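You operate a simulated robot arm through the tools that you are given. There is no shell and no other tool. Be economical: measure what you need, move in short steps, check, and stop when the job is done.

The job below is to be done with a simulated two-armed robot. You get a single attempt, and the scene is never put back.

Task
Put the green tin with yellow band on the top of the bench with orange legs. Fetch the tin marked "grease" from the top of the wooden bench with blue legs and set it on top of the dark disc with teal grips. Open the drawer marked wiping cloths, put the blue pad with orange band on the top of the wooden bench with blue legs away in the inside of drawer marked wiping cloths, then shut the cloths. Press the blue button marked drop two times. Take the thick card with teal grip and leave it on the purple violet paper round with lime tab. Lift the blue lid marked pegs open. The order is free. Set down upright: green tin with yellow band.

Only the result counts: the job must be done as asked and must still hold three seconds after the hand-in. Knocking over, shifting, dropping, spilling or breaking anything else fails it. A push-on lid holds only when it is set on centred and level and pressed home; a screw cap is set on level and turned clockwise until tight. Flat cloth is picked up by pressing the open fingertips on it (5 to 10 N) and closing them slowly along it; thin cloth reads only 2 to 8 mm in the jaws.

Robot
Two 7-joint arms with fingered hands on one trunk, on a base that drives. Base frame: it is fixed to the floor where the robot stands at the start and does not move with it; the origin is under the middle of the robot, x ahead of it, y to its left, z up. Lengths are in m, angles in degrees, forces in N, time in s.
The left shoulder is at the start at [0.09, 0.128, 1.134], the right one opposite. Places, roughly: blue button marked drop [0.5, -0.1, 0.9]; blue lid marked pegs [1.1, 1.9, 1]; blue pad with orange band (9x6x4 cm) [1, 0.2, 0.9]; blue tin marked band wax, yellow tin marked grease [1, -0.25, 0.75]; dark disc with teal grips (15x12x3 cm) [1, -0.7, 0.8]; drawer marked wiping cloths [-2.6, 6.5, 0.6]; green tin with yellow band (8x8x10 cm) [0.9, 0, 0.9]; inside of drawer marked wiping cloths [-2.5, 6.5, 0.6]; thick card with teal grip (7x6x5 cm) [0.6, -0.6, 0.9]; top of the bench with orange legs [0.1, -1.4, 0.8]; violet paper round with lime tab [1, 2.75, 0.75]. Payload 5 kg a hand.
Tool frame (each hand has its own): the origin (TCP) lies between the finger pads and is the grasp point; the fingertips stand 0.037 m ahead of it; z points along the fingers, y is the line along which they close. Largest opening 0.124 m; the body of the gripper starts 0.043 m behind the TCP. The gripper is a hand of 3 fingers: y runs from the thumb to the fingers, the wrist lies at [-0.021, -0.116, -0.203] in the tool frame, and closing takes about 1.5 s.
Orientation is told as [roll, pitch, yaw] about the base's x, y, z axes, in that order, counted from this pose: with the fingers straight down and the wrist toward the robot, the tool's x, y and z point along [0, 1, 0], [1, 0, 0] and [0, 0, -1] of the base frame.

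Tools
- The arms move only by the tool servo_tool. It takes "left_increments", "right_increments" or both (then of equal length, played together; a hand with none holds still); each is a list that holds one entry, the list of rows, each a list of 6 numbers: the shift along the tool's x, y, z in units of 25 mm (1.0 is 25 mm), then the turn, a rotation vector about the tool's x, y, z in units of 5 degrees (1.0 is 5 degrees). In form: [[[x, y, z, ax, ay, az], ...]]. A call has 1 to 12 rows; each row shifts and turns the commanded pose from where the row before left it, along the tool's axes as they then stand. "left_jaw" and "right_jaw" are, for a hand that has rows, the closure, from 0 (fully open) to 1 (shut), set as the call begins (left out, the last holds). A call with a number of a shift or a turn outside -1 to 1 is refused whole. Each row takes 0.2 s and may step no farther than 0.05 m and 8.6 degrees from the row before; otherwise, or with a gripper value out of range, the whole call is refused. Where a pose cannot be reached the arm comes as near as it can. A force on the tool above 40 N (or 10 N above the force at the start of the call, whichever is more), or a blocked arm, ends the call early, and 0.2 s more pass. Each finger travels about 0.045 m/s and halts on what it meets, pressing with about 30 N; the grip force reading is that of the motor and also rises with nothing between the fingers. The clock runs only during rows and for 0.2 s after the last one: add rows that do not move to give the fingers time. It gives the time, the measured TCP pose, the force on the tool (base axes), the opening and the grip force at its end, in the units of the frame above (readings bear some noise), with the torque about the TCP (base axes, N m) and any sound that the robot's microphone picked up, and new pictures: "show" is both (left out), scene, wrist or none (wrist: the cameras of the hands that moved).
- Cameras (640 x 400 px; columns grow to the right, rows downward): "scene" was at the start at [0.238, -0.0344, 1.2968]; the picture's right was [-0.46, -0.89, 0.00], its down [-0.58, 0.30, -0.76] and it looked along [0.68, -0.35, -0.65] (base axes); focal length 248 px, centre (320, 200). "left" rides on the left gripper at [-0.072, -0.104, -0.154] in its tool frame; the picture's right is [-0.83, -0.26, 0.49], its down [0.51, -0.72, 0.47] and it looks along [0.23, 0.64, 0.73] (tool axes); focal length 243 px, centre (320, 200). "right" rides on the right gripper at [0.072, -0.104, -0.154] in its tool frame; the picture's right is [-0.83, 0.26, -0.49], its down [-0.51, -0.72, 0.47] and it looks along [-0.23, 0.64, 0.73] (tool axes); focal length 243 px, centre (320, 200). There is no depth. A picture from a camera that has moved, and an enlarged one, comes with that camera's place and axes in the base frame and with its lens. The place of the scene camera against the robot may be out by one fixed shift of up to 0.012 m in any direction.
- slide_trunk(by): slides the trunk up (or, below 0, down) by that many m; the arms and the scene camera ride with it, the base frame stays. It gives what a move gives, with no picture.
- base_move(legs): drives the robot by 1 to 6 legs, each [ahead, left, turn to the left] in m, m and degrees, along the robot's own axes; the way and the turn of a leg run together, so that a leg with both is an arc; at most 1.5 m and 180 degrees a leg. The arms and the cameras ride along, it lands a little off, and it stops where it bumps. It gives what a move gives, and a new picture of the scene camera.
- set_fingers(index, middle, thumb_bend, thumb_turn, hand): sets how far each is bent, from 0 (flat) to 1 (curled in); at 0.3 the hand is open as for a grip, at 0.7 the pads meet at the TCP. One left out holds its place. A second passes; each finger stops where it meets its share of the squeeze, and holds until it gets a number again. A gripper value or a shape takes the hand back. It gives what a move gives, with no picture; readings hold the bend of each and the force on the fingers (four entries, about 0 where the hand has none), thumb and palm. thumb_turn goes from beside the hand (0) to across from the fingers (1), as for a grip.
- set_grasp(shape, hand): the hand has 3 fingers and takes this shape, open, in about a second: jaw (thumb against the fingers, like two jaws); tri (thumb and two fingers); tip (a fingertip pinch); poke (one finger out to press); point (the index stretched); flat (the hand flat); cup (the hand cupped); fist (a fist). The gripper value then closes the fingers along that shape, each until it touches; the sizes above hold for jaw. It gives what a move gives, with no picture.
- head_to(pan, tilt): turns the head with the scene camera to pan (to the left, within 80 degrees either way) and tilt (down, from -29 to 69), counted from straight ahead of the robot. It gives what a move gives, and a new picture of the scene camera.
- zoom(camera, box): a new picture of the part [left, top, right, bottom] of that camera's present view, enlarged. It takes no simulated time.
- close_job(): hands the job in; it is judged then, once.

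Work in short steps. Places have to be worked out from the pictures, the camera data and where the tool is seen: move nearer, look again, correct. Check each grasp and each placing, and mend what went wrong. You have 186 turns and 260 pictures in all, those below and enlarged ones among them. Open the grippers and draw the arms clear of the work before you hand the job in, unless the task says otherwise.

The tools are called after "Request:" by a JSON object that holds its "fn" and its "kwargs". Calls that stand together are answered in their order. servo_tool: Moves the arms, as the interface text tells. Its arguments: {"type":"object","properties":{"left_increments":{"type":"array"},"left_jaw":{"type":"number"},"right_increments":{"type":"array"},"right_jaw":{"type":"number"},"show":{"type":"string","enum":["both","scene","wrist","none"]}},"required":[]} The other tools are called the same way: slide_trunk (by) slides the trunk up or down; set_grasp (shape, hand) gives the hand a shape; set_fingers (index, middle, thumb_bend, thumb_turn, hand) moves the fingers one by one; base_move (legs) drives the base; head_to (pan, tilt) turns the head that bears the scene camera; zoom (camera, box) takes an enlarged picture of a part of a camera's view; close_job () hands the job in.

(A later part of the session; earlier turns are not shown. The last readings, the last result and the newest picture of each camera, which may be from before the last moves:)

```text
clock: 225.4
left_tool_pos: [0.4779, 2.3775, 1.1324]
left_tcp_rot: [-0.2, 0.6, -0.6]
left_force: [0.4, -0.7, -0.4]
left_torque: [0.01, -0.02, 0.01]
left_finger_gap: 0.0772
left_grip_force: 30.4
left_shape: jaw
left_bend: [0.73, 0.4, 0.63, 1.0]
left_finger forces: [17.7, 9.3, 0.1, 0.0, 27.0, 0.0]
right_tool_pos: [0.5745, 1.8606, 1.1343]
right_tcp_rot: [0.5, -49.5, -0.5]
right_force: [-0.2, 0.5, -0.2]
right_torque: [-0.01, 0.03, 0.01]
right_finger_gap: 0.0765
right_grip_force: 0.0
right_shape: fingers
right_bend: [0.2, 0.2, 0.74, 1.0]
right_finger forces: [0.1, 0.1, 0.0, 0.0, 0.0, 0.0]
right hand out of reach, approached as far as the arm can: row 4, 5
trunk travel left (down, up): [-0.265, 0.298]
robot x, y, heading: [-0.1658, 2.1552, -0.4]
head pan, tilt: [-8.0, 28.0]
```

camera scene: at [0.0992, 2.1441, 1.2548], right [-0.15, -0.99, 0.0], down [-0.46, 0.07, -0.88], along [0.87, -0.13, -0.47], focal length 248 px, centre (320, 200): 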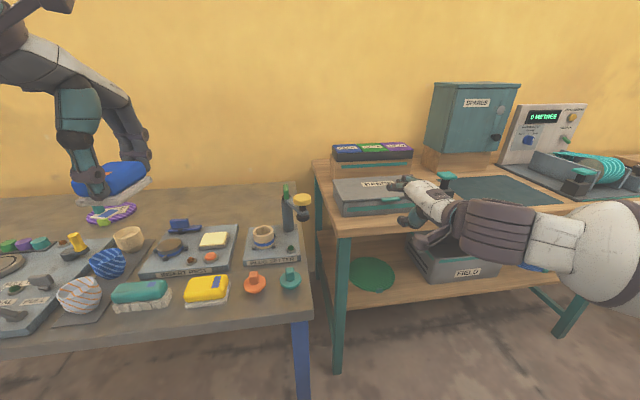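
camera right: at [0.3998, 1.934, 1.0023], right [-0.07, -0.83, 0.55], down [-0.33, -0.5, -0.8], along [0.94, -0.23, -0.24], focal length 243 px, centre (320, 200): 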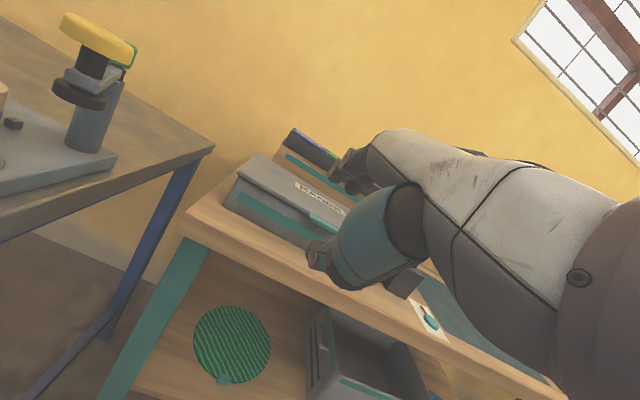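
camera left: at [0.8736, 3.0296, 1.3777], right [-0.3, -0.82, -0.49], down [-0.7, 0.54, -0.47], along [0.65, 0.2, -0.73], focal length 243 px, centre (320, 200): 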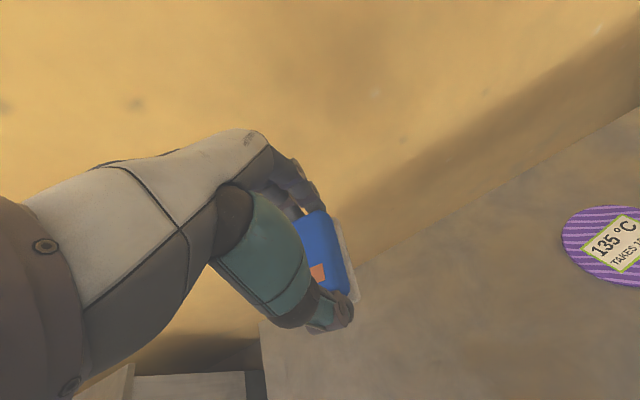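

-50° is reachable with the hand slightly above shoulder height. Raise the left hand, lower the trunk 0.15 m, and set the thumb to 0.68 (nearly horizontal).

Request:
{"fn": "servo_tool", "kwargs": {"left_increments": [[[0, 0, -1, 0, 0, 0], [0, 0, -1, 0, 0, 0], [0, 0, -1, 0, 0, 0], [0, 0, -1, 0, 0, 0], [0, 0, -1, 0, 0, 0], [0, 0, 0, 0, 0, 0]]], "show": "none"}}

Request:
{"fn": "slide_trunk", "kwargs": {"by": -0.14}}

Request:
{"fn": "set_fingers", "kwargs": {"hand": "right", "thumb_bend": 0.68, "index": 0.2, "middle": 0.2}}

Request:
{"fn": "base_move", "kwargs": {"legs": [[0.22, 0.02, 0.4]]}}

Request:
{"fn": "zoom", "kwargs": {"camera": "right", "box": [0, 0, 640, 400]}}

```text
clock: 226.8
left_tool_pos: [0.4809, 2.3781, 1.2557]
left_tcp_rot: [-0.1, 0.7, -0.6]
left_force: [-0.4, -0.5, -1.1]
left_torque: [-0.04, 0.04, 0.01]
left_finger_gap: 0.0769
left_grip_force: 29.8
left_shape: jaw
left_bend: [0.73, 0.4, 0.63, 1.0]
left_finger forces: [17.7, 9.3, 0.0, 0.1, 27.0, 0.1]
right_tool_pos: [0.5751, 1.8617, 1.1353]
right_tcp_rot: [0.4, -49.5, -0.4]
right_force: [1.0, -0.3, 1.0]
right_torque: [0.02, 0.03, 0.04]
right_finger_gap: 0.076
right_grip_force: 0.1
right_shape: fingers
right_bend: [0.2, 0.2, 0.74, 1.0]
right_finger forces: [0.0, 0.1, 0.1, 0.0, 0.0, 0.0]
trunk travel left (down, up): [-0.265, 0.298]
robot x, y, heading: [-0.1698, 2.1556, -0.6]
head pan, tilt: [-8.0, 28.0]
```

```text
clock: 228.4
left_tool_pos: [0.4772, 2.3784, 1.1187]
left_tcp_rot: [-0.1, 0.5, -0.7]
left_force: [-0.3, 0.8, -1.0]
left_torque: [-0.02, 0.0, 0.02]
left_finger_gap: 0.077
left_grip_force: 29.9
left_shape: jaw
left_bend: [0.73, 0.4, 0.63, 1.0]
left_finger forces: [17.8, 9.3, 0.0, 0.1, 27.0, 0.0]
right_tool_pos: [0.5746, 1.8609, 0.9946]
right_tcp_rot: [0.5, -49.6, -0.5]
right_force: [-0.2, 0.1, 0.2]
right_torque: [0.02, -0.02, -0.03]
right_finger_gap: 0.0761
right_grip_force: 0.0
right_shape: fingers
right_bend: [0.2, 0.2, 0.74, 1.0]
right_finger forces: [0.0, 0.1, 0.0, 0.0, 0.1, 0.1]
trunk travel left (down, up): [-0.125, 0.438]
robot x, y, heading: [-0.1707, 2.1556, -0.6]
head pan, tilt: [-8.0, 28.0]
```

```text
clock: 229.4
left_tool_pos: [0.4792, 2.3771, 1.1176]
left_tcp_rot: [-0.1, 0.6, -0.6]
left_force: [-0.1, 0.1, 0.2]
left_torque: [-0.03, 0.03, -0.01]
left_finger_gap: 0.0772
left_grip_force: 30.0
left_shape: jaw
left_bend: [0.73, 0.4, 0.63, 1.0]
left_finger forces: [17.7, 9.2, 0.1, 0.0, 27.0, 0.0]
right_tool_pos: [0.574, 1.8611, 0.9937]
right_tcp_rot: [0.5, -49.5, -0.5]
right_force: [0.4, -0.6, -1.0]
right_torque: [0.0, 0.02, 0.01]
right_finger_gap: 0.0886
right_grip_force: 0.2
right_shape: fingers
right_bend: [0.2, 0.2, 0.68, 1.0]
right_finger forces: [0.0, 0.0, 0.0, 0.0, 0.1, 0.1]
trunk travel left (down, up): [-0.125, 0.438]
robot x, y, heading: [-0.1716, 2.1564, -0.5]
head pan, tilt: [-8.0, 28.0]
```

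```text
clock: 231.1
left_tool_pos: [0.697, 2.4028, 1.1167]
left_tcp_rot: [-0.1, 0.6, -0.2]
left_force: [-0.4, 0.1, -1.0]
left_torque: [-0.01, 0.04, 0.01]
left_finger_gap: 0.0771
left_grip_force: 30.5
left_shape: jaw
left_bend: [0.73, 0.4, 0.63, 1.0]
left_finger forces: [17.7, 9.3, 0.0, 0.0, 27.1, 0.0]
right_tool_pos: [0.7963, 1.8866, 0.9949]
right_tcp_rot: [0.4, -49.5, 0.0]
right_force: [-0.2, -0.2, -0.1]
right_torque: [-0.03, 0.0, 0.02]
right_finger_gap: 0.0887
right_grip_force: 0.1
right_shape: fingers
right_bend: [0.2, 0.2, 0.68, 1.0]
right_finger forces: [0.0, 0.1, 0.0, 0.1, 0.1, 0.1]
trunk travel left (down, up): [-0.125, 0.438]
robot x, y, heading: [0.0506, 2.1731, 0.2]
head pan, tilt: [-8.0, 28.0]
camera scene: at [0.3704, 2.1657, 1.0931], right [-0.14, -0.99, 0.0], down [-0.47, 0.06, -0.88], along [0.87, -0.12, -0.47], focal length 248 px, centre (320, 200)
```

scene: 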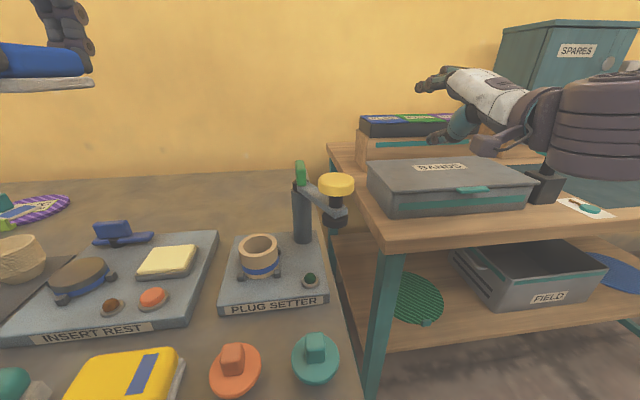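

```text
1.00 times, centred on (320, 200) of right (not enlarged: the box is as wide or as high as the picture)
camera zoom: at [0.6095, 1.9573, 1.0149], right [-0.2, -0.83, 0.51], down [-0.11, -0.5, -0.86], along [0.97, -0.23, 0.01], focal length 243 px, centre (320, 200)
```

zoom: 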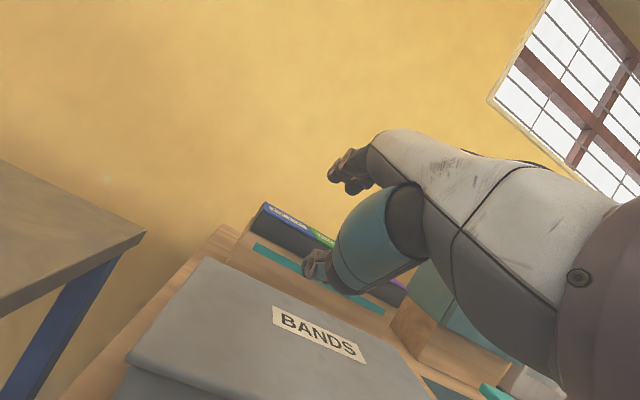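

The low viewpoint gives a good look. Zoom on lid and hand from the scene camera.

Request:
{"fn": "zoom", "kwargs": {"camera": "scene", "box": [340, 50, 560, 190]}}

Request:
{"fn": "zoom", "kwargs": {"camera": "right", "box": [220, 140, 400, 320]}}

```text
2.86 times, centred on (450, 120) of scene
camera zoom: at [0.3704, 2.1657, 1.0931], right [-0.14, -0.99, 0.0], down [-0.47, 0.06, -0.88], along [0.87, -0.12, -0.47], focal length 710 px, centre (-51, 429)
```

zoom: 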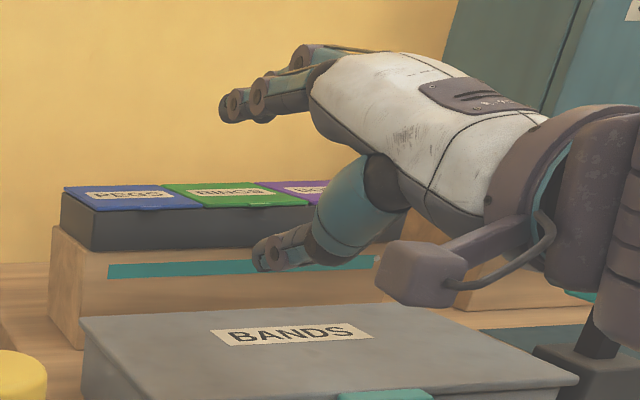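

```text
2.22 times, centred on (310, 230) of right
camera zoom: at [0.6095, 1.9573, 1.0149], right [-0.2, -0.83, 0.51], down [-0.11, -0.5, -0.86], along [0.97, -0.23, 0.01], focal length 539 px, centre (342, 133)
```

zoom: 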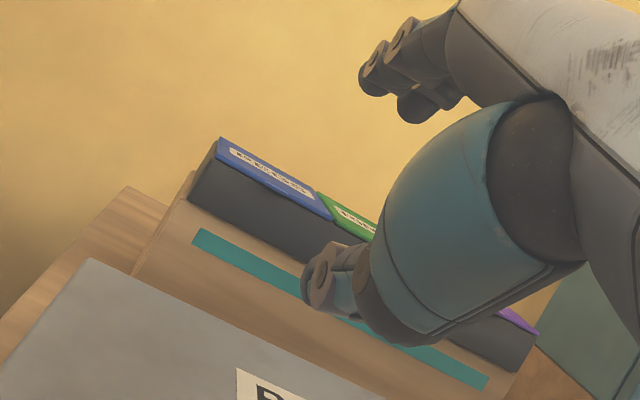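

Thumb tip is at (0.824,1.888,0.964), nearly horizontal. Move it 9 mm left, 18 mm down, then forward 0.12 to just before the box front below the tab.

Request:
{"fn": "servo_tool", "kwargs": {"right_increments": [[[0.36, -0.28, 0.24, 0, 0, 0], [0, -0.27, 0.23, 0, 0, 0], [0, 0.52, 0.61, 0, 0, 0], [0, 0.52, 0.61, 0, 0, 0], [0, 0.52, 0.61, 0, 0, 0], [0, 0.52, 0.61, 0, 0, 0], [0, 0.52, 0.61, 0, 0, 0], [0, 0, 0, 0, 0, 0]]], "show": "none"}}

Request:
{"fn": "zoom", "kwargs": {"camera": "scene", "box": [340, 70, 500, 170]}}

Request:
{"fn": "zoom", "kwargs": {"camera": "right", "box": [220, 140, 400, 320]}}

```text
clock: 232.9
left_tool_pos: [0.6969, 2.4032, 1.1182]
left_tcp_rot: [-0.1, 0.6, -0.1]
left_force: [-0.7, -0.6, -0.6]
left_torque: [-0.02, -0.04, -0.03]
left_finger_gap: 0.0771
left_grip_force: 30.3
left_shape: jaw
left_bend: [0.73, 0.4, 0.63, 1.0]
left_finger forces: [17.7, 9.3, 0.0, 0.1, 27.0, 0.0]
right_tool_pos: [0.8956, 1.898, 0.9762]
right_tcp_rot: [0.5, -49.5, -0.1]
right_force: [0.0, 0.2, 1.1]
right_torque: [-0.03, -0.03, -0.03]
right_finger_gap: 0.0888
right_grip_force: 0.1
right_shape: fingers
right_bend: [0.2, 0.2, 0.68, 1.0]
right_finger forces: [0.0, 0.1, 0.1, 0.0, 0.0, 0.0]
trunk travel left (down, up): [-0.125, 0.438]
robot x, y, heading: [0.0481, 2.1701, 0.0]
head pan, tilt: [-8.0, 28.0]
```

```text
4.00 times, centred on (420, 120) of scene
camera zoom: at [0.3697, 2.1657, 1.0933], right [-0.14, -0.99, 0.0], down [-0.46, 0.06, -0.88], along [0.87, -0.12, -0.47], focal length 994 px, centre (-80, 520)
```

zoom: 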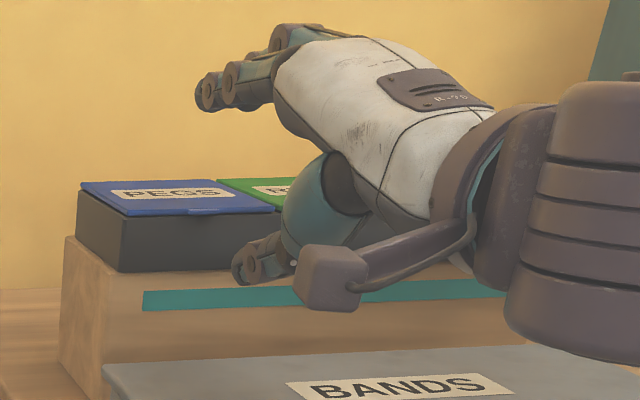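

```text
2.22 times, centred on (310, 230) of right
camera zoom: at [0.7093, 1.9675, 0.9967], right [-0.2, -0.83, 0.51], down [-0.11, -0.5, -0.86], along [0.97, -0.23, 0.01], focal length 539 px, centre (342, 133)
```

zoom: 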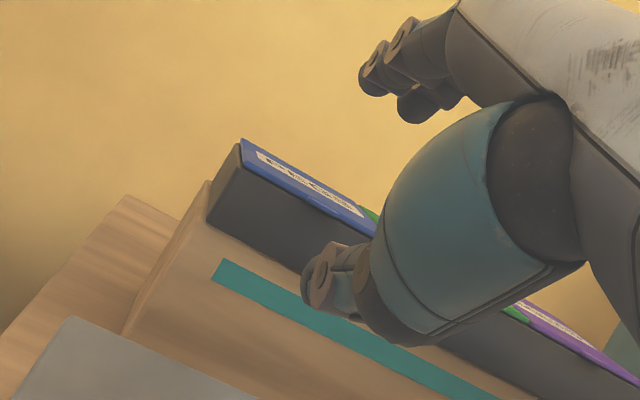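

Tip is aligned with the tab in y and ~2.6 cm below it. Move forward 4.5 cm gently to touch the box front.

Request:
{"fn": "servo_tool", "kwargs": {"right_increments": [[[0, 0.4, 0.46, 0, 0, 0], [0, 0.4, 0.46, 0, 0, 0], [0, 0.26, 0.3, 0, 0, 0], [0, 0, 0, 0, 0, 0]]], "show": "none"}}

Request:
{"fn": "zoom", "kwargs": {"camera": "scene", "box": [340, 80, 460, 155]}}

Request:
{"fn": "zoom", "kwargs": {"camera": "right", "box": [240, 140, 400, 300]}}

```text
clock: 233.9
left_tool_pos: [0.6974, 2.4033, 1.1182]
left_tcp_rot: [0.0, 0.6, -0.1]
left_force: [0.6, 0.1, -0.3]
left_torque: [0.01, 0.02, 0.0]
left_finger_gap: 0.0771
left_grip_force: 30.5
left_shape: jaw
left_bend: [0.73, 0.4, 0.63, 1.0]
left_finger forces: [17.8, 9.3, 0.0, 0.0, 26.9, 0.0]
right_tool_pos: [0.9372, 1.8956, 0.9773]
right_tcp_rot: [0.3, -49.5, -0.1]
right_force: [0.3, -0.1, -0.4]
right_torque: [0.0, 0.01, -0.01]
right_finger_gap: 0.0885
right_grip_force: 0.0
right_shape: fingers
right_bend: [0.2, 0.2, 0.68, 1.0]
right_finger forces: [0.0, 0.0, 0.0, 0.0, 0.0, 0.0]
trunk travel left (down, up): [-0.125, 0.438]
robot x, y, heading: [0.0483, 2.1718, -0.0]
head pan, tilt: [-8.0, 28.0]
```

```text
5.33 times, centred on (400, 118) of scene
camera zoom: at [0.3701, 2.1657, 1.0931], right [-0.14, -0.99, 0.0], down [-0.46, 0.06, -0.88], along [0.87, -0.12, -0.47], focal length 1325 px, centre (-107, 640)
```

zoom: 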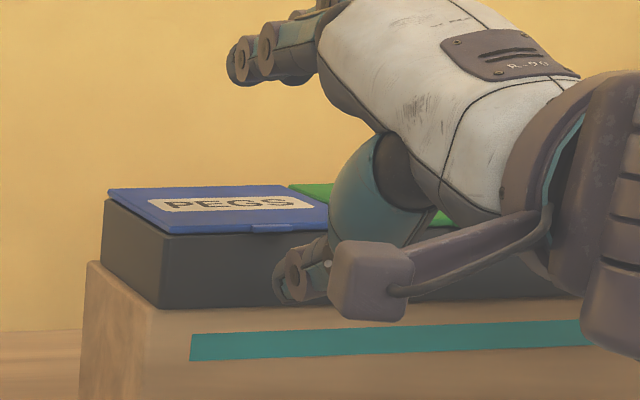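

```text
2.50 times, centred on (320, 220) of right
camera zoom: at [0.7501, 1.9675, 0.9968], right [-0.2, -0.83, 0.51], down [-0.11, -0.5, -0.86], along [0.97, -0.23, 0.01], focal length 606 px, centre (320, 150)
```

zoom: 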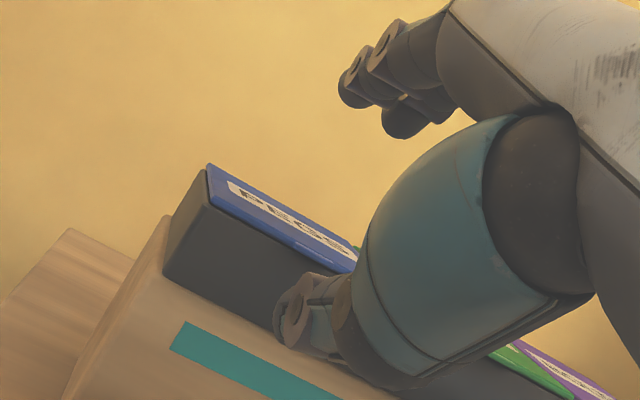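

Nearly there; tab is directly above the tip's path. Forward another 15 mm with force check.

Request:
{"fn": "servo_tool", "kwargs": {"right_increments": [[[0, 0.13, 0.15, 0, 0, 0], [0, 0.13, 0.15, 0, 0, 0], [0, 0.1, 0.12, 0, 0, 0], [0, 0, 0, 0, 0, 0]]], "show": "none"}}

Request:
{"fn": "zoom", "kwargs": {"camera": "scene", "box": [340, 80, 460, 155]}}

```text
clock: 234.9
left_tool_pos: [0.6975, 2.4034, 1.118]
left_tcp_rot: [-0.1, 0.6, 0.0]
left_force: [0.6, 0.1, -0.8]
left_torque: [-0.04, 0.03, 0.04]
left_finger_gap: 0.0772
left_grip_force: 30.0
left_shape: jaw
left_bend: [0.73, 0.4, 0.63, 1.0]
left_finger forces: [17.8, 9.4, 0.1, 0.0, 27.0, 0.0]
right_tool_pos: [0.9493, 1.8965, 0.977]
right_tcp_rot: [0.4, -49.4, 0.1]
right_force: [-0.1, -1.0, -0.3]
right_torque: [-0.01, 0.02, -0.02]
right_finger_gap: 0.0886
right_grip_force: 0.1
right_shape: fingers
right_bend: [0.2, 0.2, 0.68, 1.0]
right_finger forces: [0.0, 0.0, 0.0, 0.1, 0.0, 0.2]
trunk travel left (down, up): [-0.125, 0.438]
robot x, y, heading: [0.0526, 2.1721, -0.3]
head pan, tilt: [-8.0, 28.0]
```

```text
5.33 times, centred on (400, 118) of scene
camera zoom: at [0.3702, 2.1657, 1.0931], right [-0.14, -0.99, 0.0], down [-0.47, 0.06, -0.88], along [0.87, -0.12, -0.47], focal length 1325 px, centre (-107, 640)
```

zoom: 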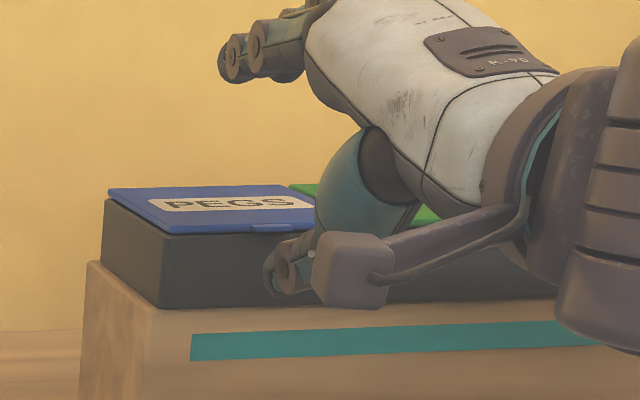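

Request:
{"fn": "servo_tool", "kwargs": {"right_increments": [[[0, 0.1, 0.12, 0, 0, 0], [0, 0.1, 0.12, 0, 0, 0], [0, 0, 0, 0, 0, 0]]], "show": "none"}}

Request:
{"fn": "servo_tool", "kwargs": {"right_increments": [[[0, 0.1, 0.12, 0, 0, 0], [0, 0, 0, 0, 0, 0]]], "show": "none"}}

Request:
{"fn": "zoom", "kwargs": {"camera": "scene", "box": [340, 80, 460, 155]}}

```text
clock: 235.7
left_tool_pos: [0.6961, 2.4031, 1.1185]
left_tcp_rot: [-0.1, 0.6, -0.2]
left_force: [0.1, -0.5, 0.0]
left_torque: [0.03, 0.01, -0.01]
left_finger_gap: 0.0774
left_grip_force: 30.1
left_shape: jaw
left_bend: [0.73, 0.4, 0.63, 1.0]
left_finger forces: [17.7, 9.3, 0.1, 0.0, 27.0, 0.1]
right_tool_pos: [0.9581, 1.897, 0.9765]
right_tcp_rot: [0.4, -49.5, 0.0]
right_force: [-0.6, -0.1, -1.3]
right_torque: [0.0, -0.05, 0.03]
right_finger_gap: 0.0887
right_grip_force: 0.0
right_shape: fingers
right_bend: [0.2, 0.2, 0.68, 1.0]
right_finger forces: [0.0, 0.0, 0.0, 0.0, 0.0, 0.0]
trunk travel left (down, up): [-0.125, 0.438]
robot x, y, heading: [0.0515, 2.1729, 0.2]
head pan, tilt: [-8.0, 28.0]
```

```text
clock: 236.3
left_tool_pos: [0.6973, 2.4028, 1.1168]
left_tcp_rot: [-0.1, 0.6, -0.2]
left_force: [-0.1, -0.3, -0.9]
left_torque: [-0.02, -0.01, -0.02]
left_finger_gap: 0.0772
left_grip_force: 30.4
left_shape: jaw
left_bend: [0.73, 0.4, 0.63, 1.0]
left_finger forces: [17.6, 9.3, 0.1, 0.0, 27.1, 0.0]
right_tool_pos: [0.962, 1.897, 0.9759]
right_tcp_rot: [0.3, -49.6, 0.0]
right_force: [0.3, -0.3, 0.2]
right_torque: [0.02, 0.01, -0.01]
right_finger_gap: 0.0888
right_grip_force: 0.1
right_shape: fingers
right_bend: [0.2, 0.2, 0.68, 1.0]
right_finger forces: [0.1, 0.0, 0.0, 0.0, 0.0, 0.0]
trunk travel left (down, up): [-0.125, 0.438]
robot x, y, heading: [0.0499, 2.1751, 0.3]
head pan, tilt: [-8.0, 28.0]
```

```text
5.33 times, centred on (400, 118) of scene
camera zoom: at [0.3702, 2.1657, 1.0931], right [-0.14, -0.99, 0.0], down [-0.46, 0.06, -0.88], along [0.87, -0.12, -0.47], focal length 1325 px, centre (-107, 640)
```

zoom: 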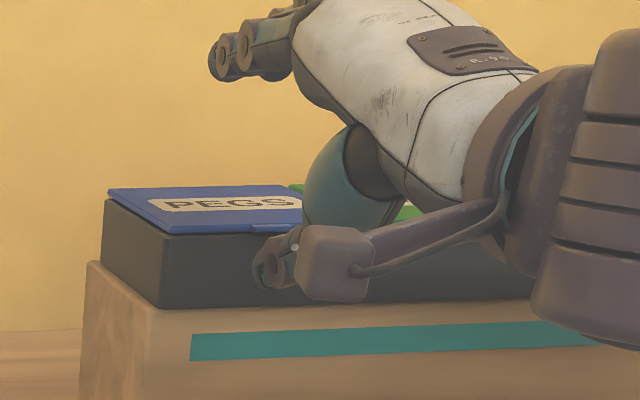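

Tip is at about the tab's x now. Go 5 mm further then lift in small steps.

Request:
{"fn": "servo_tool", "kwargs": {"right_increments": [[[0, 0.1, 0.12, 0, 0, 0], [0, 0.05, 0.06, 0, 0, 0], [0, 0, 0, 0, 0, 0]]], "show": "none"}}

Request:
{"fn": "servo_tool", "kwargs": {"right_increments": [[[0, 0.15, -0.13, 0, 0, 0], [0, 0.15, -0.13, 0, 0, 0], [0, 0.15, -0.13, 0, 0, 0], [0, 0, 0, 0, 0, 0]]], "show": "none"}}

Request:
{"fn": "zoom", "kwargs": {"camera": "scene", "box": [340, 80, 460, 155]}}

```text
clock: 237.1
left_tool_pos: [0.6965, 2.404, 1.1169]
left_tcp_rot: [-0.1, 0.7, 0.0]
left_force: [0.1, -0.4, -0.6]
left_torque: [-0.03, 0.01, -0.03]
left_finger_gap: 0.0771
left_grip_force: 29.8
left_shape: jaw
left_bend: [0.73, 0.4, 0.63, 1.0]
left_finger forces: [17.8, 9.4, 0.0, 0.1, 27.0, 0.0]
right_tool_pos: [0.9671, 1.8975, 0.9754]
right_tcp_rot: [0.4, -49.4, 0.0]
right_force: [1.1, 0.1, 0.2]
right_torque: [0.02, -0.01, 0.01]
right_finger_gap: 0.0887
right_grip_force: 0.0
right_shape: fingers
right_bend: [0.2, 0.2, 0.68, 1.0]
right_finger forces: [0.1, 0.0, 0.1, 0.1, 0.1, 0.1]
trunk travel left (down, up): [-0.125, 0.438]
robot x, y, heading: [0.0514, 2.1725, -0.0]
head pan, tilt: [-8.0, 28.0]
```

```text
clock: 238.1
left_tool_pos: [0.6965, 2.4024, 1.1165]
left_tcp_rot: [-0.2, 0.6, -0.1]
left_force: [-0.1, -0.2, -1.0]
left_torque: [0.0, 0.0, 0.0]
left_finger_gap: 0.0772
left_grip_force: 30.2
left_shape: jaw
left_bend: [0.73, 0.4, 0.63, 1.0]
left_finger forces: [17.8, 9.5, 0.1, 0.0, 26.9, 0.0]
right_tool_pos: [0.9685, 1.8964, 0.9915]
right_tcp_rot: [0.6, -49.5, 0.0]
right_force: [-0.2, -0.2, 0.5]
right_torque: [0.0, -0.01, 0.0]
right_finger_gap: 0.0887
right_grip_force: 0.1
right_shape: fingers
right_bend: [0.2, 0.2, 0.68, 1.0]
right_finger forces: [0.0, 0.1, 0.1, 0.0, 0.0, 0.1]
trunk travel left (down, up): [-0.125, 0.438]
robot x, y, heading: [0.0504, 2.1731, 0.1]
head pan, tilt: [-8.0, 28.0]
```

```text
5.33 times, centred on (400, 118) of scene
camera zoom: at [0.3705, 2.1656, 1.093], right [-0.14, -0.99, 0.0], down [-0.47, 0.06, -0.88], along [0.87, -0.12, -0.47], focal length 1325 px, centre (-107, 640)
```

zoom: 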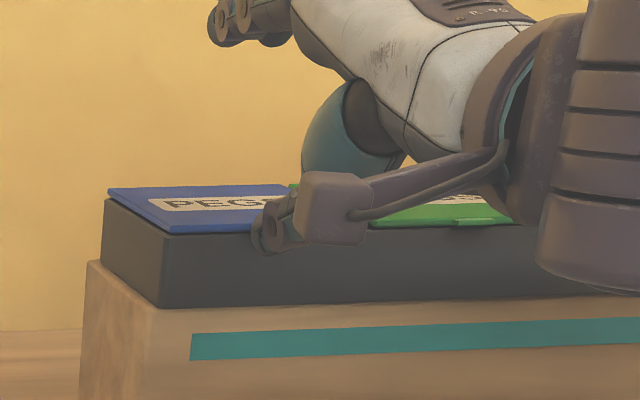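

The thumb rose in front of the tab without touching it; it must go further in. Lower again 2 cm and advance until the tip touches the box.

Request:
{"fn": "servo_tool", "kwargs": {"right_increments": [[[0, -0.3, 0.26, 0, 0, 0], [0, -0.3, 0.26, 0, 0, 0], [0, -0.05, 0.04, 0, 0, 0], [0, 0.13, 0.15, 0, 0, 0], [0, 0.13, 0.15, 0, 0, 0], [0, 0.13, 0.15, 0, 0, 0], [0, 0, 0, 0, 0, 0]]], "show": "none"}}

Request:
{"fn": "servo_tool", "kwargs": {"right_increments": [[[0, 0.1, 0.12, 0, 0, 0], [0, 0.1, 0.12, 0, 0, 0], [0, 0, 0, 0, 0, 0]]], "show": "none"}}

Request:
{"fn": "zoom", "kwargs": {"camera": "scene", "box": [340, 80, 460, 155]}}

Request:
{"fn": "zoom", "kwargs": {"camera": "right", "box": [220, 140, 400, 320]}}

```text
clock: 239.7
left_tool_pos: [0.6968, 2.4029, 1.118]
left_tcp_rot: [-0.1, 0.7, -0.2]
left_force: [-0.3, -0.1, -0.3]
left_torque: [0.01, -0.03, -0.01]
left_finger_gap: 0.077
left_grip_force: 30.0
left_shape: jaw
left_bend: [0.73, 0.4, 0.63, 1.0]
left_finger forces: [17.7, 9.3, 0.0, 0.0, 27.1, 0.1]
right_tool_pos: [0.9823, 1.8978, 0.9694]
right_tcp_rot: [0.5, -49.5, 0.0]
right_force: [0.3, -0.1, 0.7]
right_torque: [0.05, 0.02, -0.02]
right_finger_gap: 0.0887
right_grip_force: 0.0
right_shape: fingers
right_bend: [0.2, 0.2, 0.68, 1.0]
right_finger forces: [0.0, 0.0, 0.0, 0.0, 0.1, 0.2]
trunk travel left (down, up): [-0.125, 0.438]
robot x, y, heading: [0.0514, 2.1743, -0.2]
head pan, tilt: [-8.0, 28.0]
```

```text
clock: 240.5
left_tool_pos: [0.6951, 2.4028, 1.1202]
left_tcp_rot: [-0.1, 0.5, -0.1]
left_force: [-0.1, -0.4, -0.6]
left_torque: [0.01, 0.01, -0.02]
left_finger_gap: 0.0774
left_grip_force: 29.9
left_shape: jaw
left_bend: [0.73, 0.4, 0.63, 1.0]
left_finger forces: [17.6, 9.3, 0.0, 0.1, 27.0, 0.1]
right_tool_pos: [0.988, 1.8972, 0.9724]
right_tcp_rot: [0.4, -49.7, 0.0]
right_force: [-15.0, 1.2, 4.2]
right_torque: [0.0, 0.35, 0.02]
right_finger_gap: 0.0925
right_grip_force: 7.7
right_shape: fingers
right_bend: [0.2, 0.2, 0.67, 1.0]
right_finger forces: [0.0, 0.2, 0.0, 0.0, 14.6, 0.1]
trunk travel left (down, up): [-0.125, 0.438]
robot x, y, heading: [0.0539, 2.171, 0.2]
head pan, tilt: [-8.0, 28.0]
```

```text
5.33 times, centred on (400, 118) of scene
camera zoom: at [0.3681, 2.1658, 1.0937], right [-0.14, -0.99, 0.0], down [-0.46, 0.06, -0.88], along [0.88, -0.12, -0.47], focal length 1325 px, centre (-107, 640)
```

zoom: 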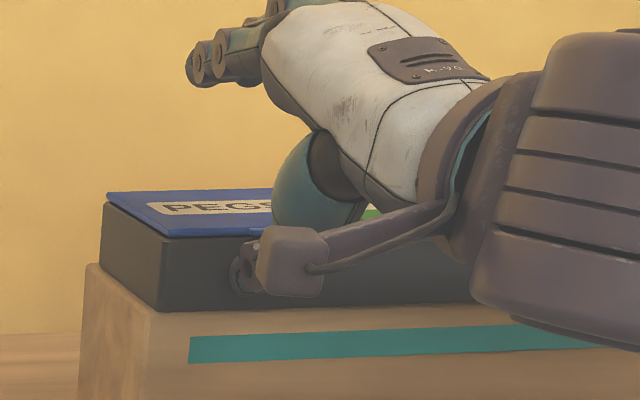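

```text
2.22 times, centred on (310, 230) of right
camera zoom: at [0.8018, 1.9679, 0.9925], right [-0.2, -0.83, 0.51], down [-0.1, -0.5, -0.86], along [0.97, -0.23, 0.01], focal length 539 px, centre (342, 133)
```

zoom: 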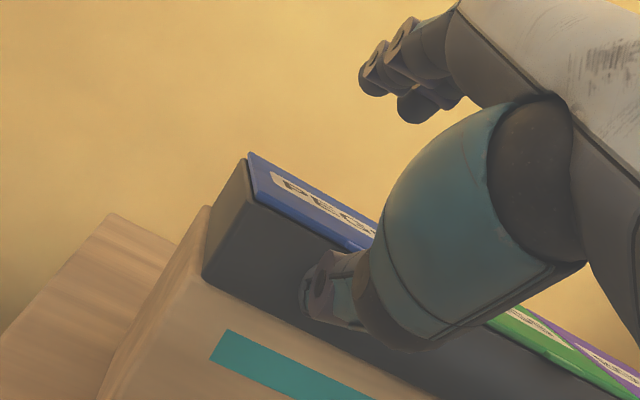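

Contact with the box front (tip at x≈1.016). Relax 8 mm, shift 12 mm right to centre on the tab, then lift slowly.

Request:
{"fn": "servo_tool", "kwargs": {"right_increments": [[[0, -0.2, -0.24, 0, 0, 0], [-0.48, 0, 0, 0, 0, 0], [0, 0, 0, 0, 0, 0]]], "show": "none"}}

Request:
{"fn": "servo_tool", "kwargs": {"right_increments": [[[0, 0.15, -0.13, 0, 0, 0], [0, 0.15, -0.13, 0, 0, 0], [0, 0.15, -0.13, 0, 0, 0], [0, 0.15, -0.13, 0, 0, 0], [0, 0, 0, 0, 0, 0]]], "show": "none"}}

Request:
{"fn": "zoom", "kwargs": {"camera": "scene", "box": [340, 80, 460, 155]}}

Request:
{"fn": "zoom", "kwargs": {"camera": "right", "box": [220, 140, 400, 320]}}

```text
clock: 241.3
left_tool_pos: [0.6988, 2.4039, 1.1172]
left_tcp_rot: [-0.1, 0.6, -0.1]
left_force: [0.7, -0.6, 0.0]
left_torque: [-0.02, 0.02, 0.0]
left_finger_gap: 0.0772
left_grip_force: 30.2
left_shape: jaw
left_bend: [0.73, 0.4, 0.63, 1.0]
left_finger forces: [17.7, 9.2, 0.0, 0.1, 27.0, 0.0]
right_tool_pos: [0.9844, 1.886, 0.9693]
right_tcp_rot: [0.4, -49.4, 0.1]
right_force: [0.3, -0.3, 0.0]
right_torque: [-0.03, 0.02, 0.0]
right_finger_gap: 0.0891
right_grip_force: 0.1
right_shape: fingers
right_bend: [0.2, 0.2, 0.68, 1.0]
right_finger forces: [0.0, 0.0, 0.0, 0.0, 0.0, 0.1]
trunk travel left (down, up): [-0.125, 0.438]
robot x, y, heading: [0.0472, 2.1721, 0.3]
head pan, tilt: [-8.0, 28.0]
```

```text
clock: 242.5
left_tool_pos: [0.6983, 2.4031, 1.118]
left_tcp_rot: [-0.1, 0.6, -0.1]
left_force: [-0.8, 0.2, 0.3]
left_torque: [0.02, 0.02, 0.02]
left_finger_gap: 0.077
left_grip_force: 29.8
left_shape: jaw
left_bend: [0.73, 0.4, 0.63, 1.0]
left_finger forces: [17.7, 9.3, 0.0, 0.1, 27.0, 0.0]
right_tool_pos: [0.9834, 1.8848, 0.99]
right_tcp_rot: [0.5, -49.4, -0.1]
right_force: [0.0, 0.3, 0.3]
right_torque: [0.0, 0.02, 0.0]
right_finger_gap: 0.0894
right_grip_force: 0.1
right_shape: fingers
right_bend: [0.2, 0.2, 0.68, 1.0]
right_finger forces: [0.0, 0.0, 0.1, 0.1, 0.3, 0.1]
trunk travel left (down, up): [-0.125, 0.438]
robot x, y, heading: [0.0482, 2.1748, 0.1]
head pan, tilt: [-8.0, 28.0]
```

```text
5.33 times, centred on (400, 118) of scene
camera zoom: at [0.3705, 2.1656, 1.093], right [-0.14, -0.99, 0.0], down [-0.47, 0.06, -0.88], along [0.87, -0.12, -0.47], focal length 1325 px, centre (-107, 640)
```

zoom: 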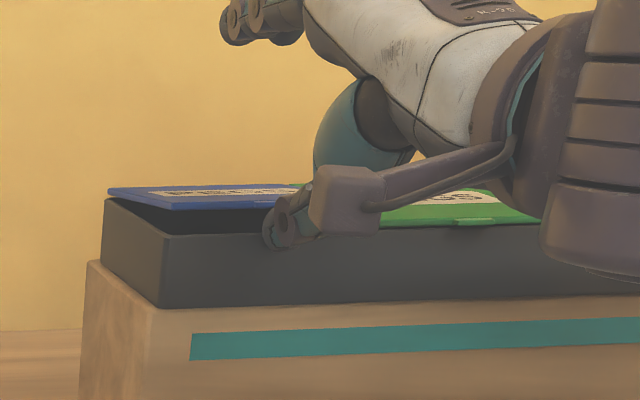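

```text
2.22 times, centred on (310, 230) of right
camera zoom: at [0.7969, 1.9554, 1.0106], right [-0.2, -0.83, 0.51], down [-0.11, -0.5, -0.86], along [0.97, -0.23, 0.01], focal length 539 px, centre (342, 133)
```

zoom: 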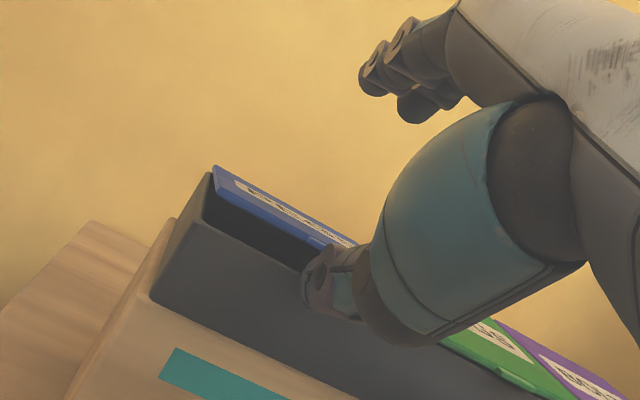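

The lid is lifting on the thumb. Continue up 3 cm.

Request:
{"fn": "servo_tool", "kwargs": {"right_increments": [[[0, 0.2, -0.17, 0, 0, 0], [0, 0.2, -0.17, 0, 0, 0], [0, 0.2, -0.17, 0, 0, 0], [0, 0.2, -0.17, 0, 0, 0], [0, 0.22, -0.05, 0, 0, 0], [0, 0, 0, 0, 0, 0]]], "show": "none"}}

Request:
{"fn": "zoom", "kwargs": {"camera": "scene", "box": [340, 60, 480, 155]}}

Request:
{"fn": "zoom", "kwargs": {"camera": "right", "box": [220, 140, 400, 320]}}

```text
clock: 243.9
left_tool_pos: [0.6973, 2.4026, 1.1174]
left_tcp_rot: [-0.1, 0.6, -0.1]
left_force: [-0.2, 0.0, -0.2]
left_torque: [-0.05, -0.01, 0.0]
left_finger_gap: 0.0771
left_grip_force: 30.2
left_shape: jaw
left_bend: [0.73, 0.4, 0.63, 1.0]
left_finger forces: [17.7, 9.3, 0.0, 0.0, 27.1, 0.0]
right_tool_pos: [0.9858, 1.8847, 1.0211]
right_tcp_rot: [0.5, -49.5, 0.0]
right_force: [0.2, 0.5, 0.1]
right_torque: [0.02, 0.01, 0.01]
right_finger_gap: 0.0893
right_grip_force: 0.6
right_shape: fingers
right_bend: [0.2, 0.2, 0.68, 1.0]
right_finger forces: [0.0, 0.1, 0.0, 0.0, 0.7, 0.0]
trunk travel left (down, up): [-0.125, 0.438]
robot x, y, heading: [0.0505, 2.1718, 0.0]
head pan, tilt: [-8.0, 28.0]
```

```text
4.21 times, centred on (410, 108) of scene
camera zoom: at [0.3703, 2.1656, 1.093], right [-0.14, -0.99, 0.0], down [-0.47, 0.06, -0.88], along [0.87, -0.12, -0.47], focal length 1046 px, centre (-59, 590)
```

zoom: 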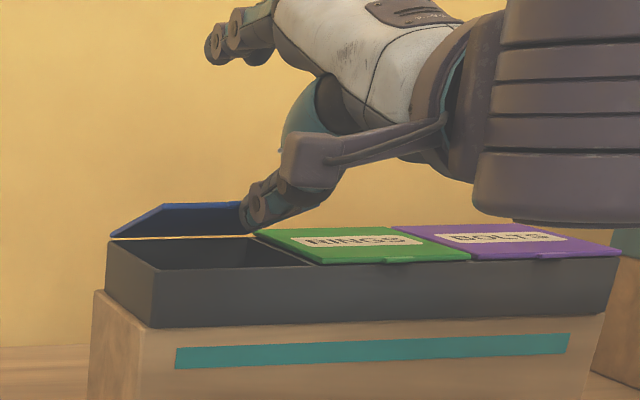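

```text
2.22 times, centred on (310, 230) of right
camera zoom: at [0.799, 1.9546, 1.0413], right [-0.2, -0.83, 0.51], down [-0.11, -0.5, -0.86], along [0.97, -0.23, 0.01], focal length 539 px, centre (342, 133)
```

zoom: 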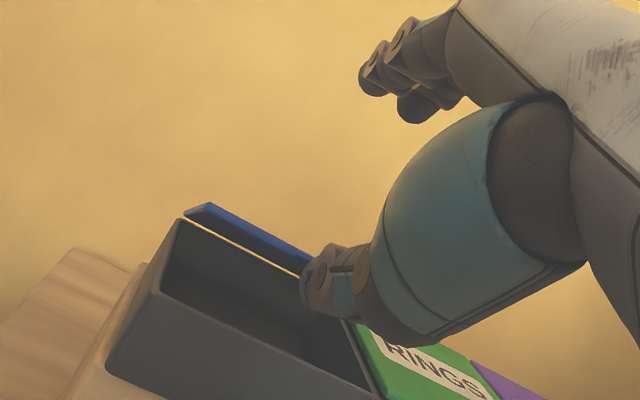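

Lid is ~30° open. Push up-and-forward along the tool's y axis.

Request:
{"fn": "servo_tool", "kwargs": {"right_increments": [[[0, 0.35, 0, 0, 0, 0], [0, 0.35, 0, 0, 0, 0], [0, 0.35, 0, 0, 0, 0], [0, 0.35, 0, 0, 0, 0], [0, 0.35, 0.1, 0, 0, 0], [0, 0.3, 0.2, 0, 0, 0], [0, 0, 0, 0, 0, 0]]], "show": "none"}}

Request:
{"fn": "zoom", "kwargs": {"camera": "scene", "box": [340, 60, 480, 155]}}

Request:
{"fn": "zoom", "kwargs": {"camera": "right", "box": [220, 140, 400, 320]}}

```text
clock: 245.5
left_tool_pos: [0.6969, 2.402, 1.1174]
left_tcp_rot: [0.0, 0.5, 0.0]
left_force: [0.7, -0.6, -0.3]
left_torque: [0.01, 0.03, 0.04]
left_finger_gap: 0.0771
left_grip_force: 30.0
left_shape: jaw
left_bend: [0.73, 0.4, 0.63, 1.0]
left_finger forces: [17.7, 9.3, 0.0, 0.0, 27.1, 0.1]
right_tool_pos: [1.0256, 1.8851, 1.0547]
right_tcp_rot: [0.5, -49.4, 0.0]
right_force: [0.8, 0.3, 0.4]
right_torque: [0.03, -0.01, 0.0]
right_finger_gap: 0.0895
right_grip_force: 0.0
right_shape: fingers
right_bend: [0.2, 0.2, 0.68, 1.0]
right_finger forces: [0.1, 0.0, 0.0, 0.1, 0.2, 0.0]
trunk travel left (down, up): [-0.125, 0.438]
robot x, y, heading: [0.0446, 2.173, 0.1]
head pan, tilt: [-8.0, 28.0]
```

```text
4.21 times, centred on (410, 108) of scene
camera zoom: at [0.3702, 2.1655, 1.0931], right [-0.14, -0.99, 0.0], down [-0.47, 0.06, -0.88], along [0.87, -0.12, -0.47], focal length 1046 px, centre (-59, 590)
```

zoom: 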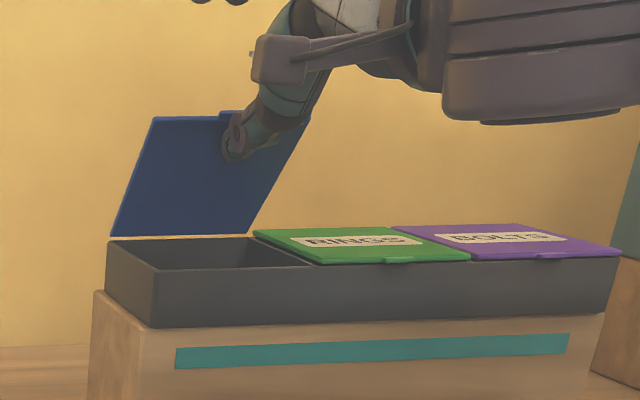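

```text
2.22 times, centred on (310, 230) of right
camera zoom: at [0.8387, 1.955, 1.075], right [-0.2, -0.83, 0.51], down [-0.11, -0.5, -0.86], along [0.97, -0.23, 0.01], focal length 539 px, centre (342, 133)
```

zoom: 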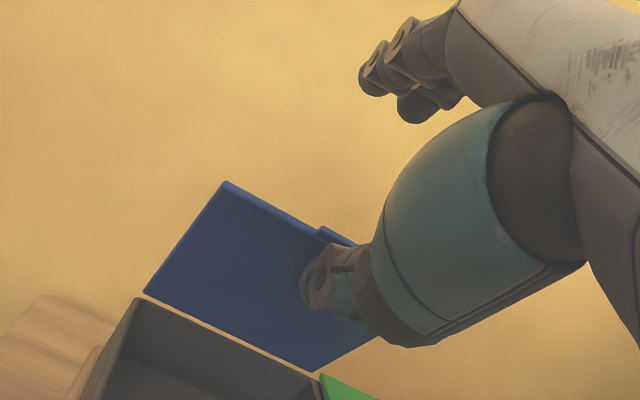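

Lid at ~70°. Push forward 4 cm to take it past vertical.

Request:
{"fn": "servo_tool", "kwargs": {"right_increments": [[[0, 0.26, 0.3, 0, 0, 0], [0, 0.26, 0.3, 0, 0, 0], [0, 0.26, 0.3, 0, 0, 0], [0, 0.26, 0.3, 0, 0, 0], [0, 0, 0, 0, 0, 0]]], "show": "none"}}

Request:
{"fn": "zoom", "kwargs": {"camera": "scene", "box": [340, 40, 500, 155]}}

Request:
{"fn": "zoom", "kwargs": {"camera": "right", "box": [220, 140, 400, 320]}}

```text
clock: 246.7
left_tool_pos: [0.6979, 2.4034, 1.1187]
left_tcp_rot: [-0.1, 0.6, -0.1]
left_force: [-0.4, 0.2, -0.1]
left_torque: [-0.03, -0.01, 0.02]
left_finger_gap: 0.0772
left_grip_force: 29.9
left_shape: jaw
left_bend: [0.73, 0.4, 0.63, 1.0]
left_finger forces: [17.7, 9.3, 0.0, 0.0, 26.9, 0.0]
right_tool_pos: [1.067, 1.8845, 1.055]
right_tcp_rot: [0.5, -49.6, 0.0]
right_force: [0.6, -0.2, -0.4]
right_torque: [0.0, -0.01, -0.01]
right_finger_gap: 0.0892
right_grip_force: 0.1
right_shape: fingers
right_bend: [0.2, 0.2, 0.68, 1.0]
right_finger forces: [0.0, 0.0, 0.0, 0.0, 0.1, 0.1]
trunk travel left (down, up): [-0.125, 0.438]
robot x, y, heading: [0.0522, 2.1755, 0.0]
head pan, tilt: [-8.0, 28.0]
```

```text
3.48 times, centred on (420, 98) of scene
camera zoom: at [0.3701, 2.1655, 1.0931], right [-0.14, -0.99, 0.0], down [-0.46, 0.06, -0.88], along [0.87, -0.12, -0.47], focal length 864 px, centre (-28, 556)
```

zoom: 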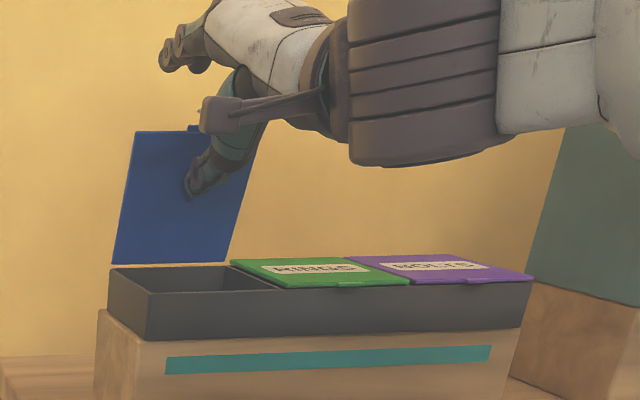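

```text
2.22 times, centred on (310, 230) of right
camera zoom: at [0.8789, 1.955, 1.0761], right [-0.2, -0.83, 0.51], down [-0.11, -0.5, -0.86], along [0.97, -0.23, 0.01], focal length 539 px, centre (342, 133)
```

zoom: 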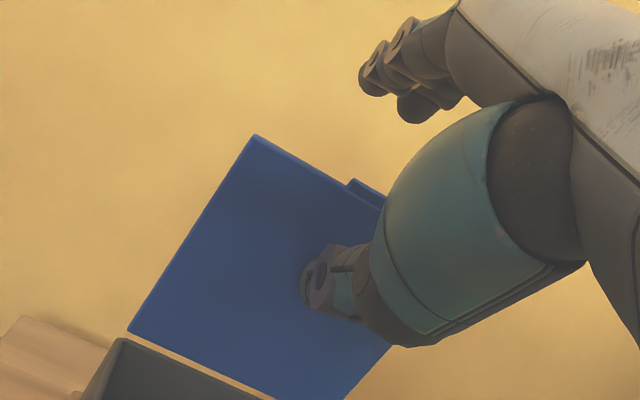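

About vertical. Push another 3 cm or until resistance.

Request:
{"fn": "servo_tool", "kwargs": {"right_increments": [[[0, 0.26, 0.3, 0, 0, 0], [0, 0.26, 0.3, 0, 0, 0], [0, 0.26, 0.3, 0, 0, 0], [0, 0, 0, 0, 0, 0]]], "show": "none"}}

Request:
{"fn": "zoom", "kwargs": {"camera": "scene", "box": [340, 40, 500, 155]}}

```text
clock: 247.7
left_tool_pos: [0.6964, 2.403, 1.1173]
left_tcp_rot: [-0.1, 0.7, -0.1]
left_force: [-0.2, 0.2, 0.2]
left_torque: [0.01, 0.06, -0.04]
left_finger_gap: 0.077
left_grip_force: 30.2
left_shape: jaw
left_bend: [0.73, 0.4, 0.63, 1.0]
left_finger forces: [17.7, 9.4, 0.0, 0.0, 27.0, 0.1]
right_tool_pos: [1.0934, 1.884, 1.0557]
right_tcp_rot: [0.3, -49.5, 0.0]
right_force: [0.0, -0.5, -0.3]
right_torque: [-0.01, 0.02, -0.02]
right_finger_gap: 0.0892
right_grip_force: 0.0
right_shape: fingers
right_bend: [0.2, 0.2, 0.68, 1.0]
right_finger forces: [0.0, 0.0, 0.0, 0.0, 0.0, 0.0]
trunk travel left (down, up): [-0.125, 0.438]
robot x, y, heading: [0.0505, 2.1778, 0.2]
head pan, tilt: [-8.0, 28.0]
```

```text
3.48 times, centred on (420, 98) of scene
camera zoom: at [0.3701, 2.1655, 1.0931], right [-0.14, -0.99, 0.0], down [-0.46, 0.06, -0.88], along [0.87, -0.12, -0.47], focal length 864 px, centre (-28, 556)
```

zoom: 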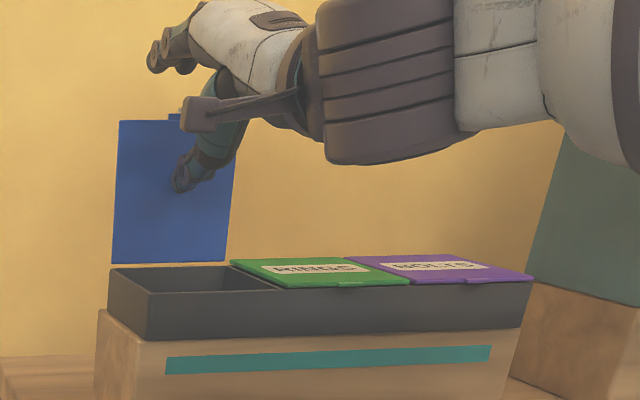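

Lid is past vertical with no force on the thumb. Withdraw the hand: up 3 cm, then back, and check that the lid stays.

Request:
{"fn": "servo_tool", "kwargs": {"right_increments": [[[0, 0.4, -0.34, 0, 0, 0], [0, 0.4, -0.34, 0, 0, 0], [0, 0.4, -0.34, 0, 0, 0], [0, -0.52, -0.61, 0, 0, 0], [0, -0.52, -0.61, 0, 0, 0], [0, -0.52, -0.61, 0, 0, 0], [0, -0.52, -0.61, 0, 0, 0], [0, -0.52, -0.61, 0, 0, 0], [0, -0.52, -0.61, 0, 0, 0], [0, -0.52, -0.61, 0, 0, 0], [0, 0, 0, 0, 0, 0]]], "show": "scene"}}

Request:
{"fn": "zoom", "kwargs": {"camera": "scene", "box": [340, 40, 500, 155]}}

```text
clock: 250.1
left_tool_pos: [0.6981, 2.4026, 1.1168]
left_tcp_rot: [-0.2, 0.5, -0.2]
left_force: [0.1, 0.6, -0.7]
left_torque: [-0.02, 0.02, -0.01]
left_finger_gap: 0.0772
left_grip_force: 29.8
left_shape: jaw
left_bend: [0.73, 0.4, 0.63, 1.0]
left_finger forces: [17.7, 9.3, 0.0, 0.0, 26.9, 0.0]
right_tool_pos: [0.9534, 1.8858, 1.0936]
right_tcp_rot: [0.4, -49.5, 0.0]
right_force: [0.6, 0.2, 1.1]
right_torque: [0.0, 0.02, -0.01]
right_finger_gap: 0.0893
right_grip_force: 0.1
right_shape: fingers
right_bend: [0.2, 0.2, 0.68, 1.0]
right_finger forces: [0.1, 0.0, 0.0, 0.1, 0.0, 0.0]
trunk travel left (down, up): [-0.125, 0.438]
robot x, y, heading: [0.0509, 2.1701, 0.5]
head pan, tilt: [-8.0, 28.0]
camera scene: at [0.3708, 2.1659, 1.0928], right [-0.14, -0.99, 0.0], down [-0.47, 0.06, -0.88], along [0.87, -0.12, -0.47], focal length 248 px, centre (320, 200)
```

scene: 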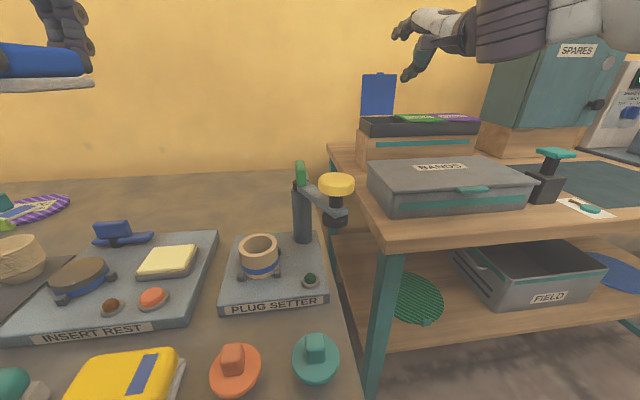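

```text
3.48 times, centred on (420, 98) of scene
camera zoom: at [0.3708, 2.1659, 1.0928], right [-0.14, -0.99, 0.0], down [-0.47, 0.06, -0.88], along [0.87, -0.12, -0.47], focal length 864 px, centre (-28, 556)
```

zoom: 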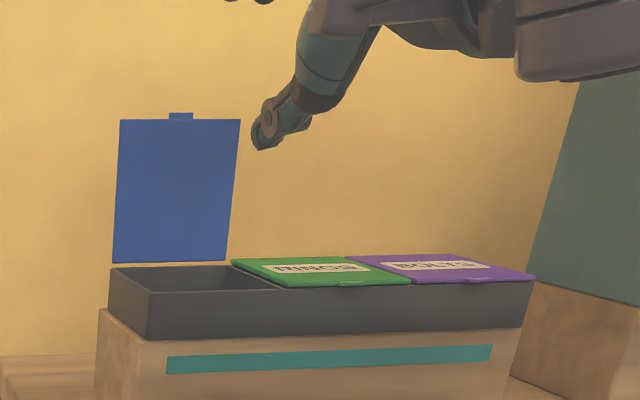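

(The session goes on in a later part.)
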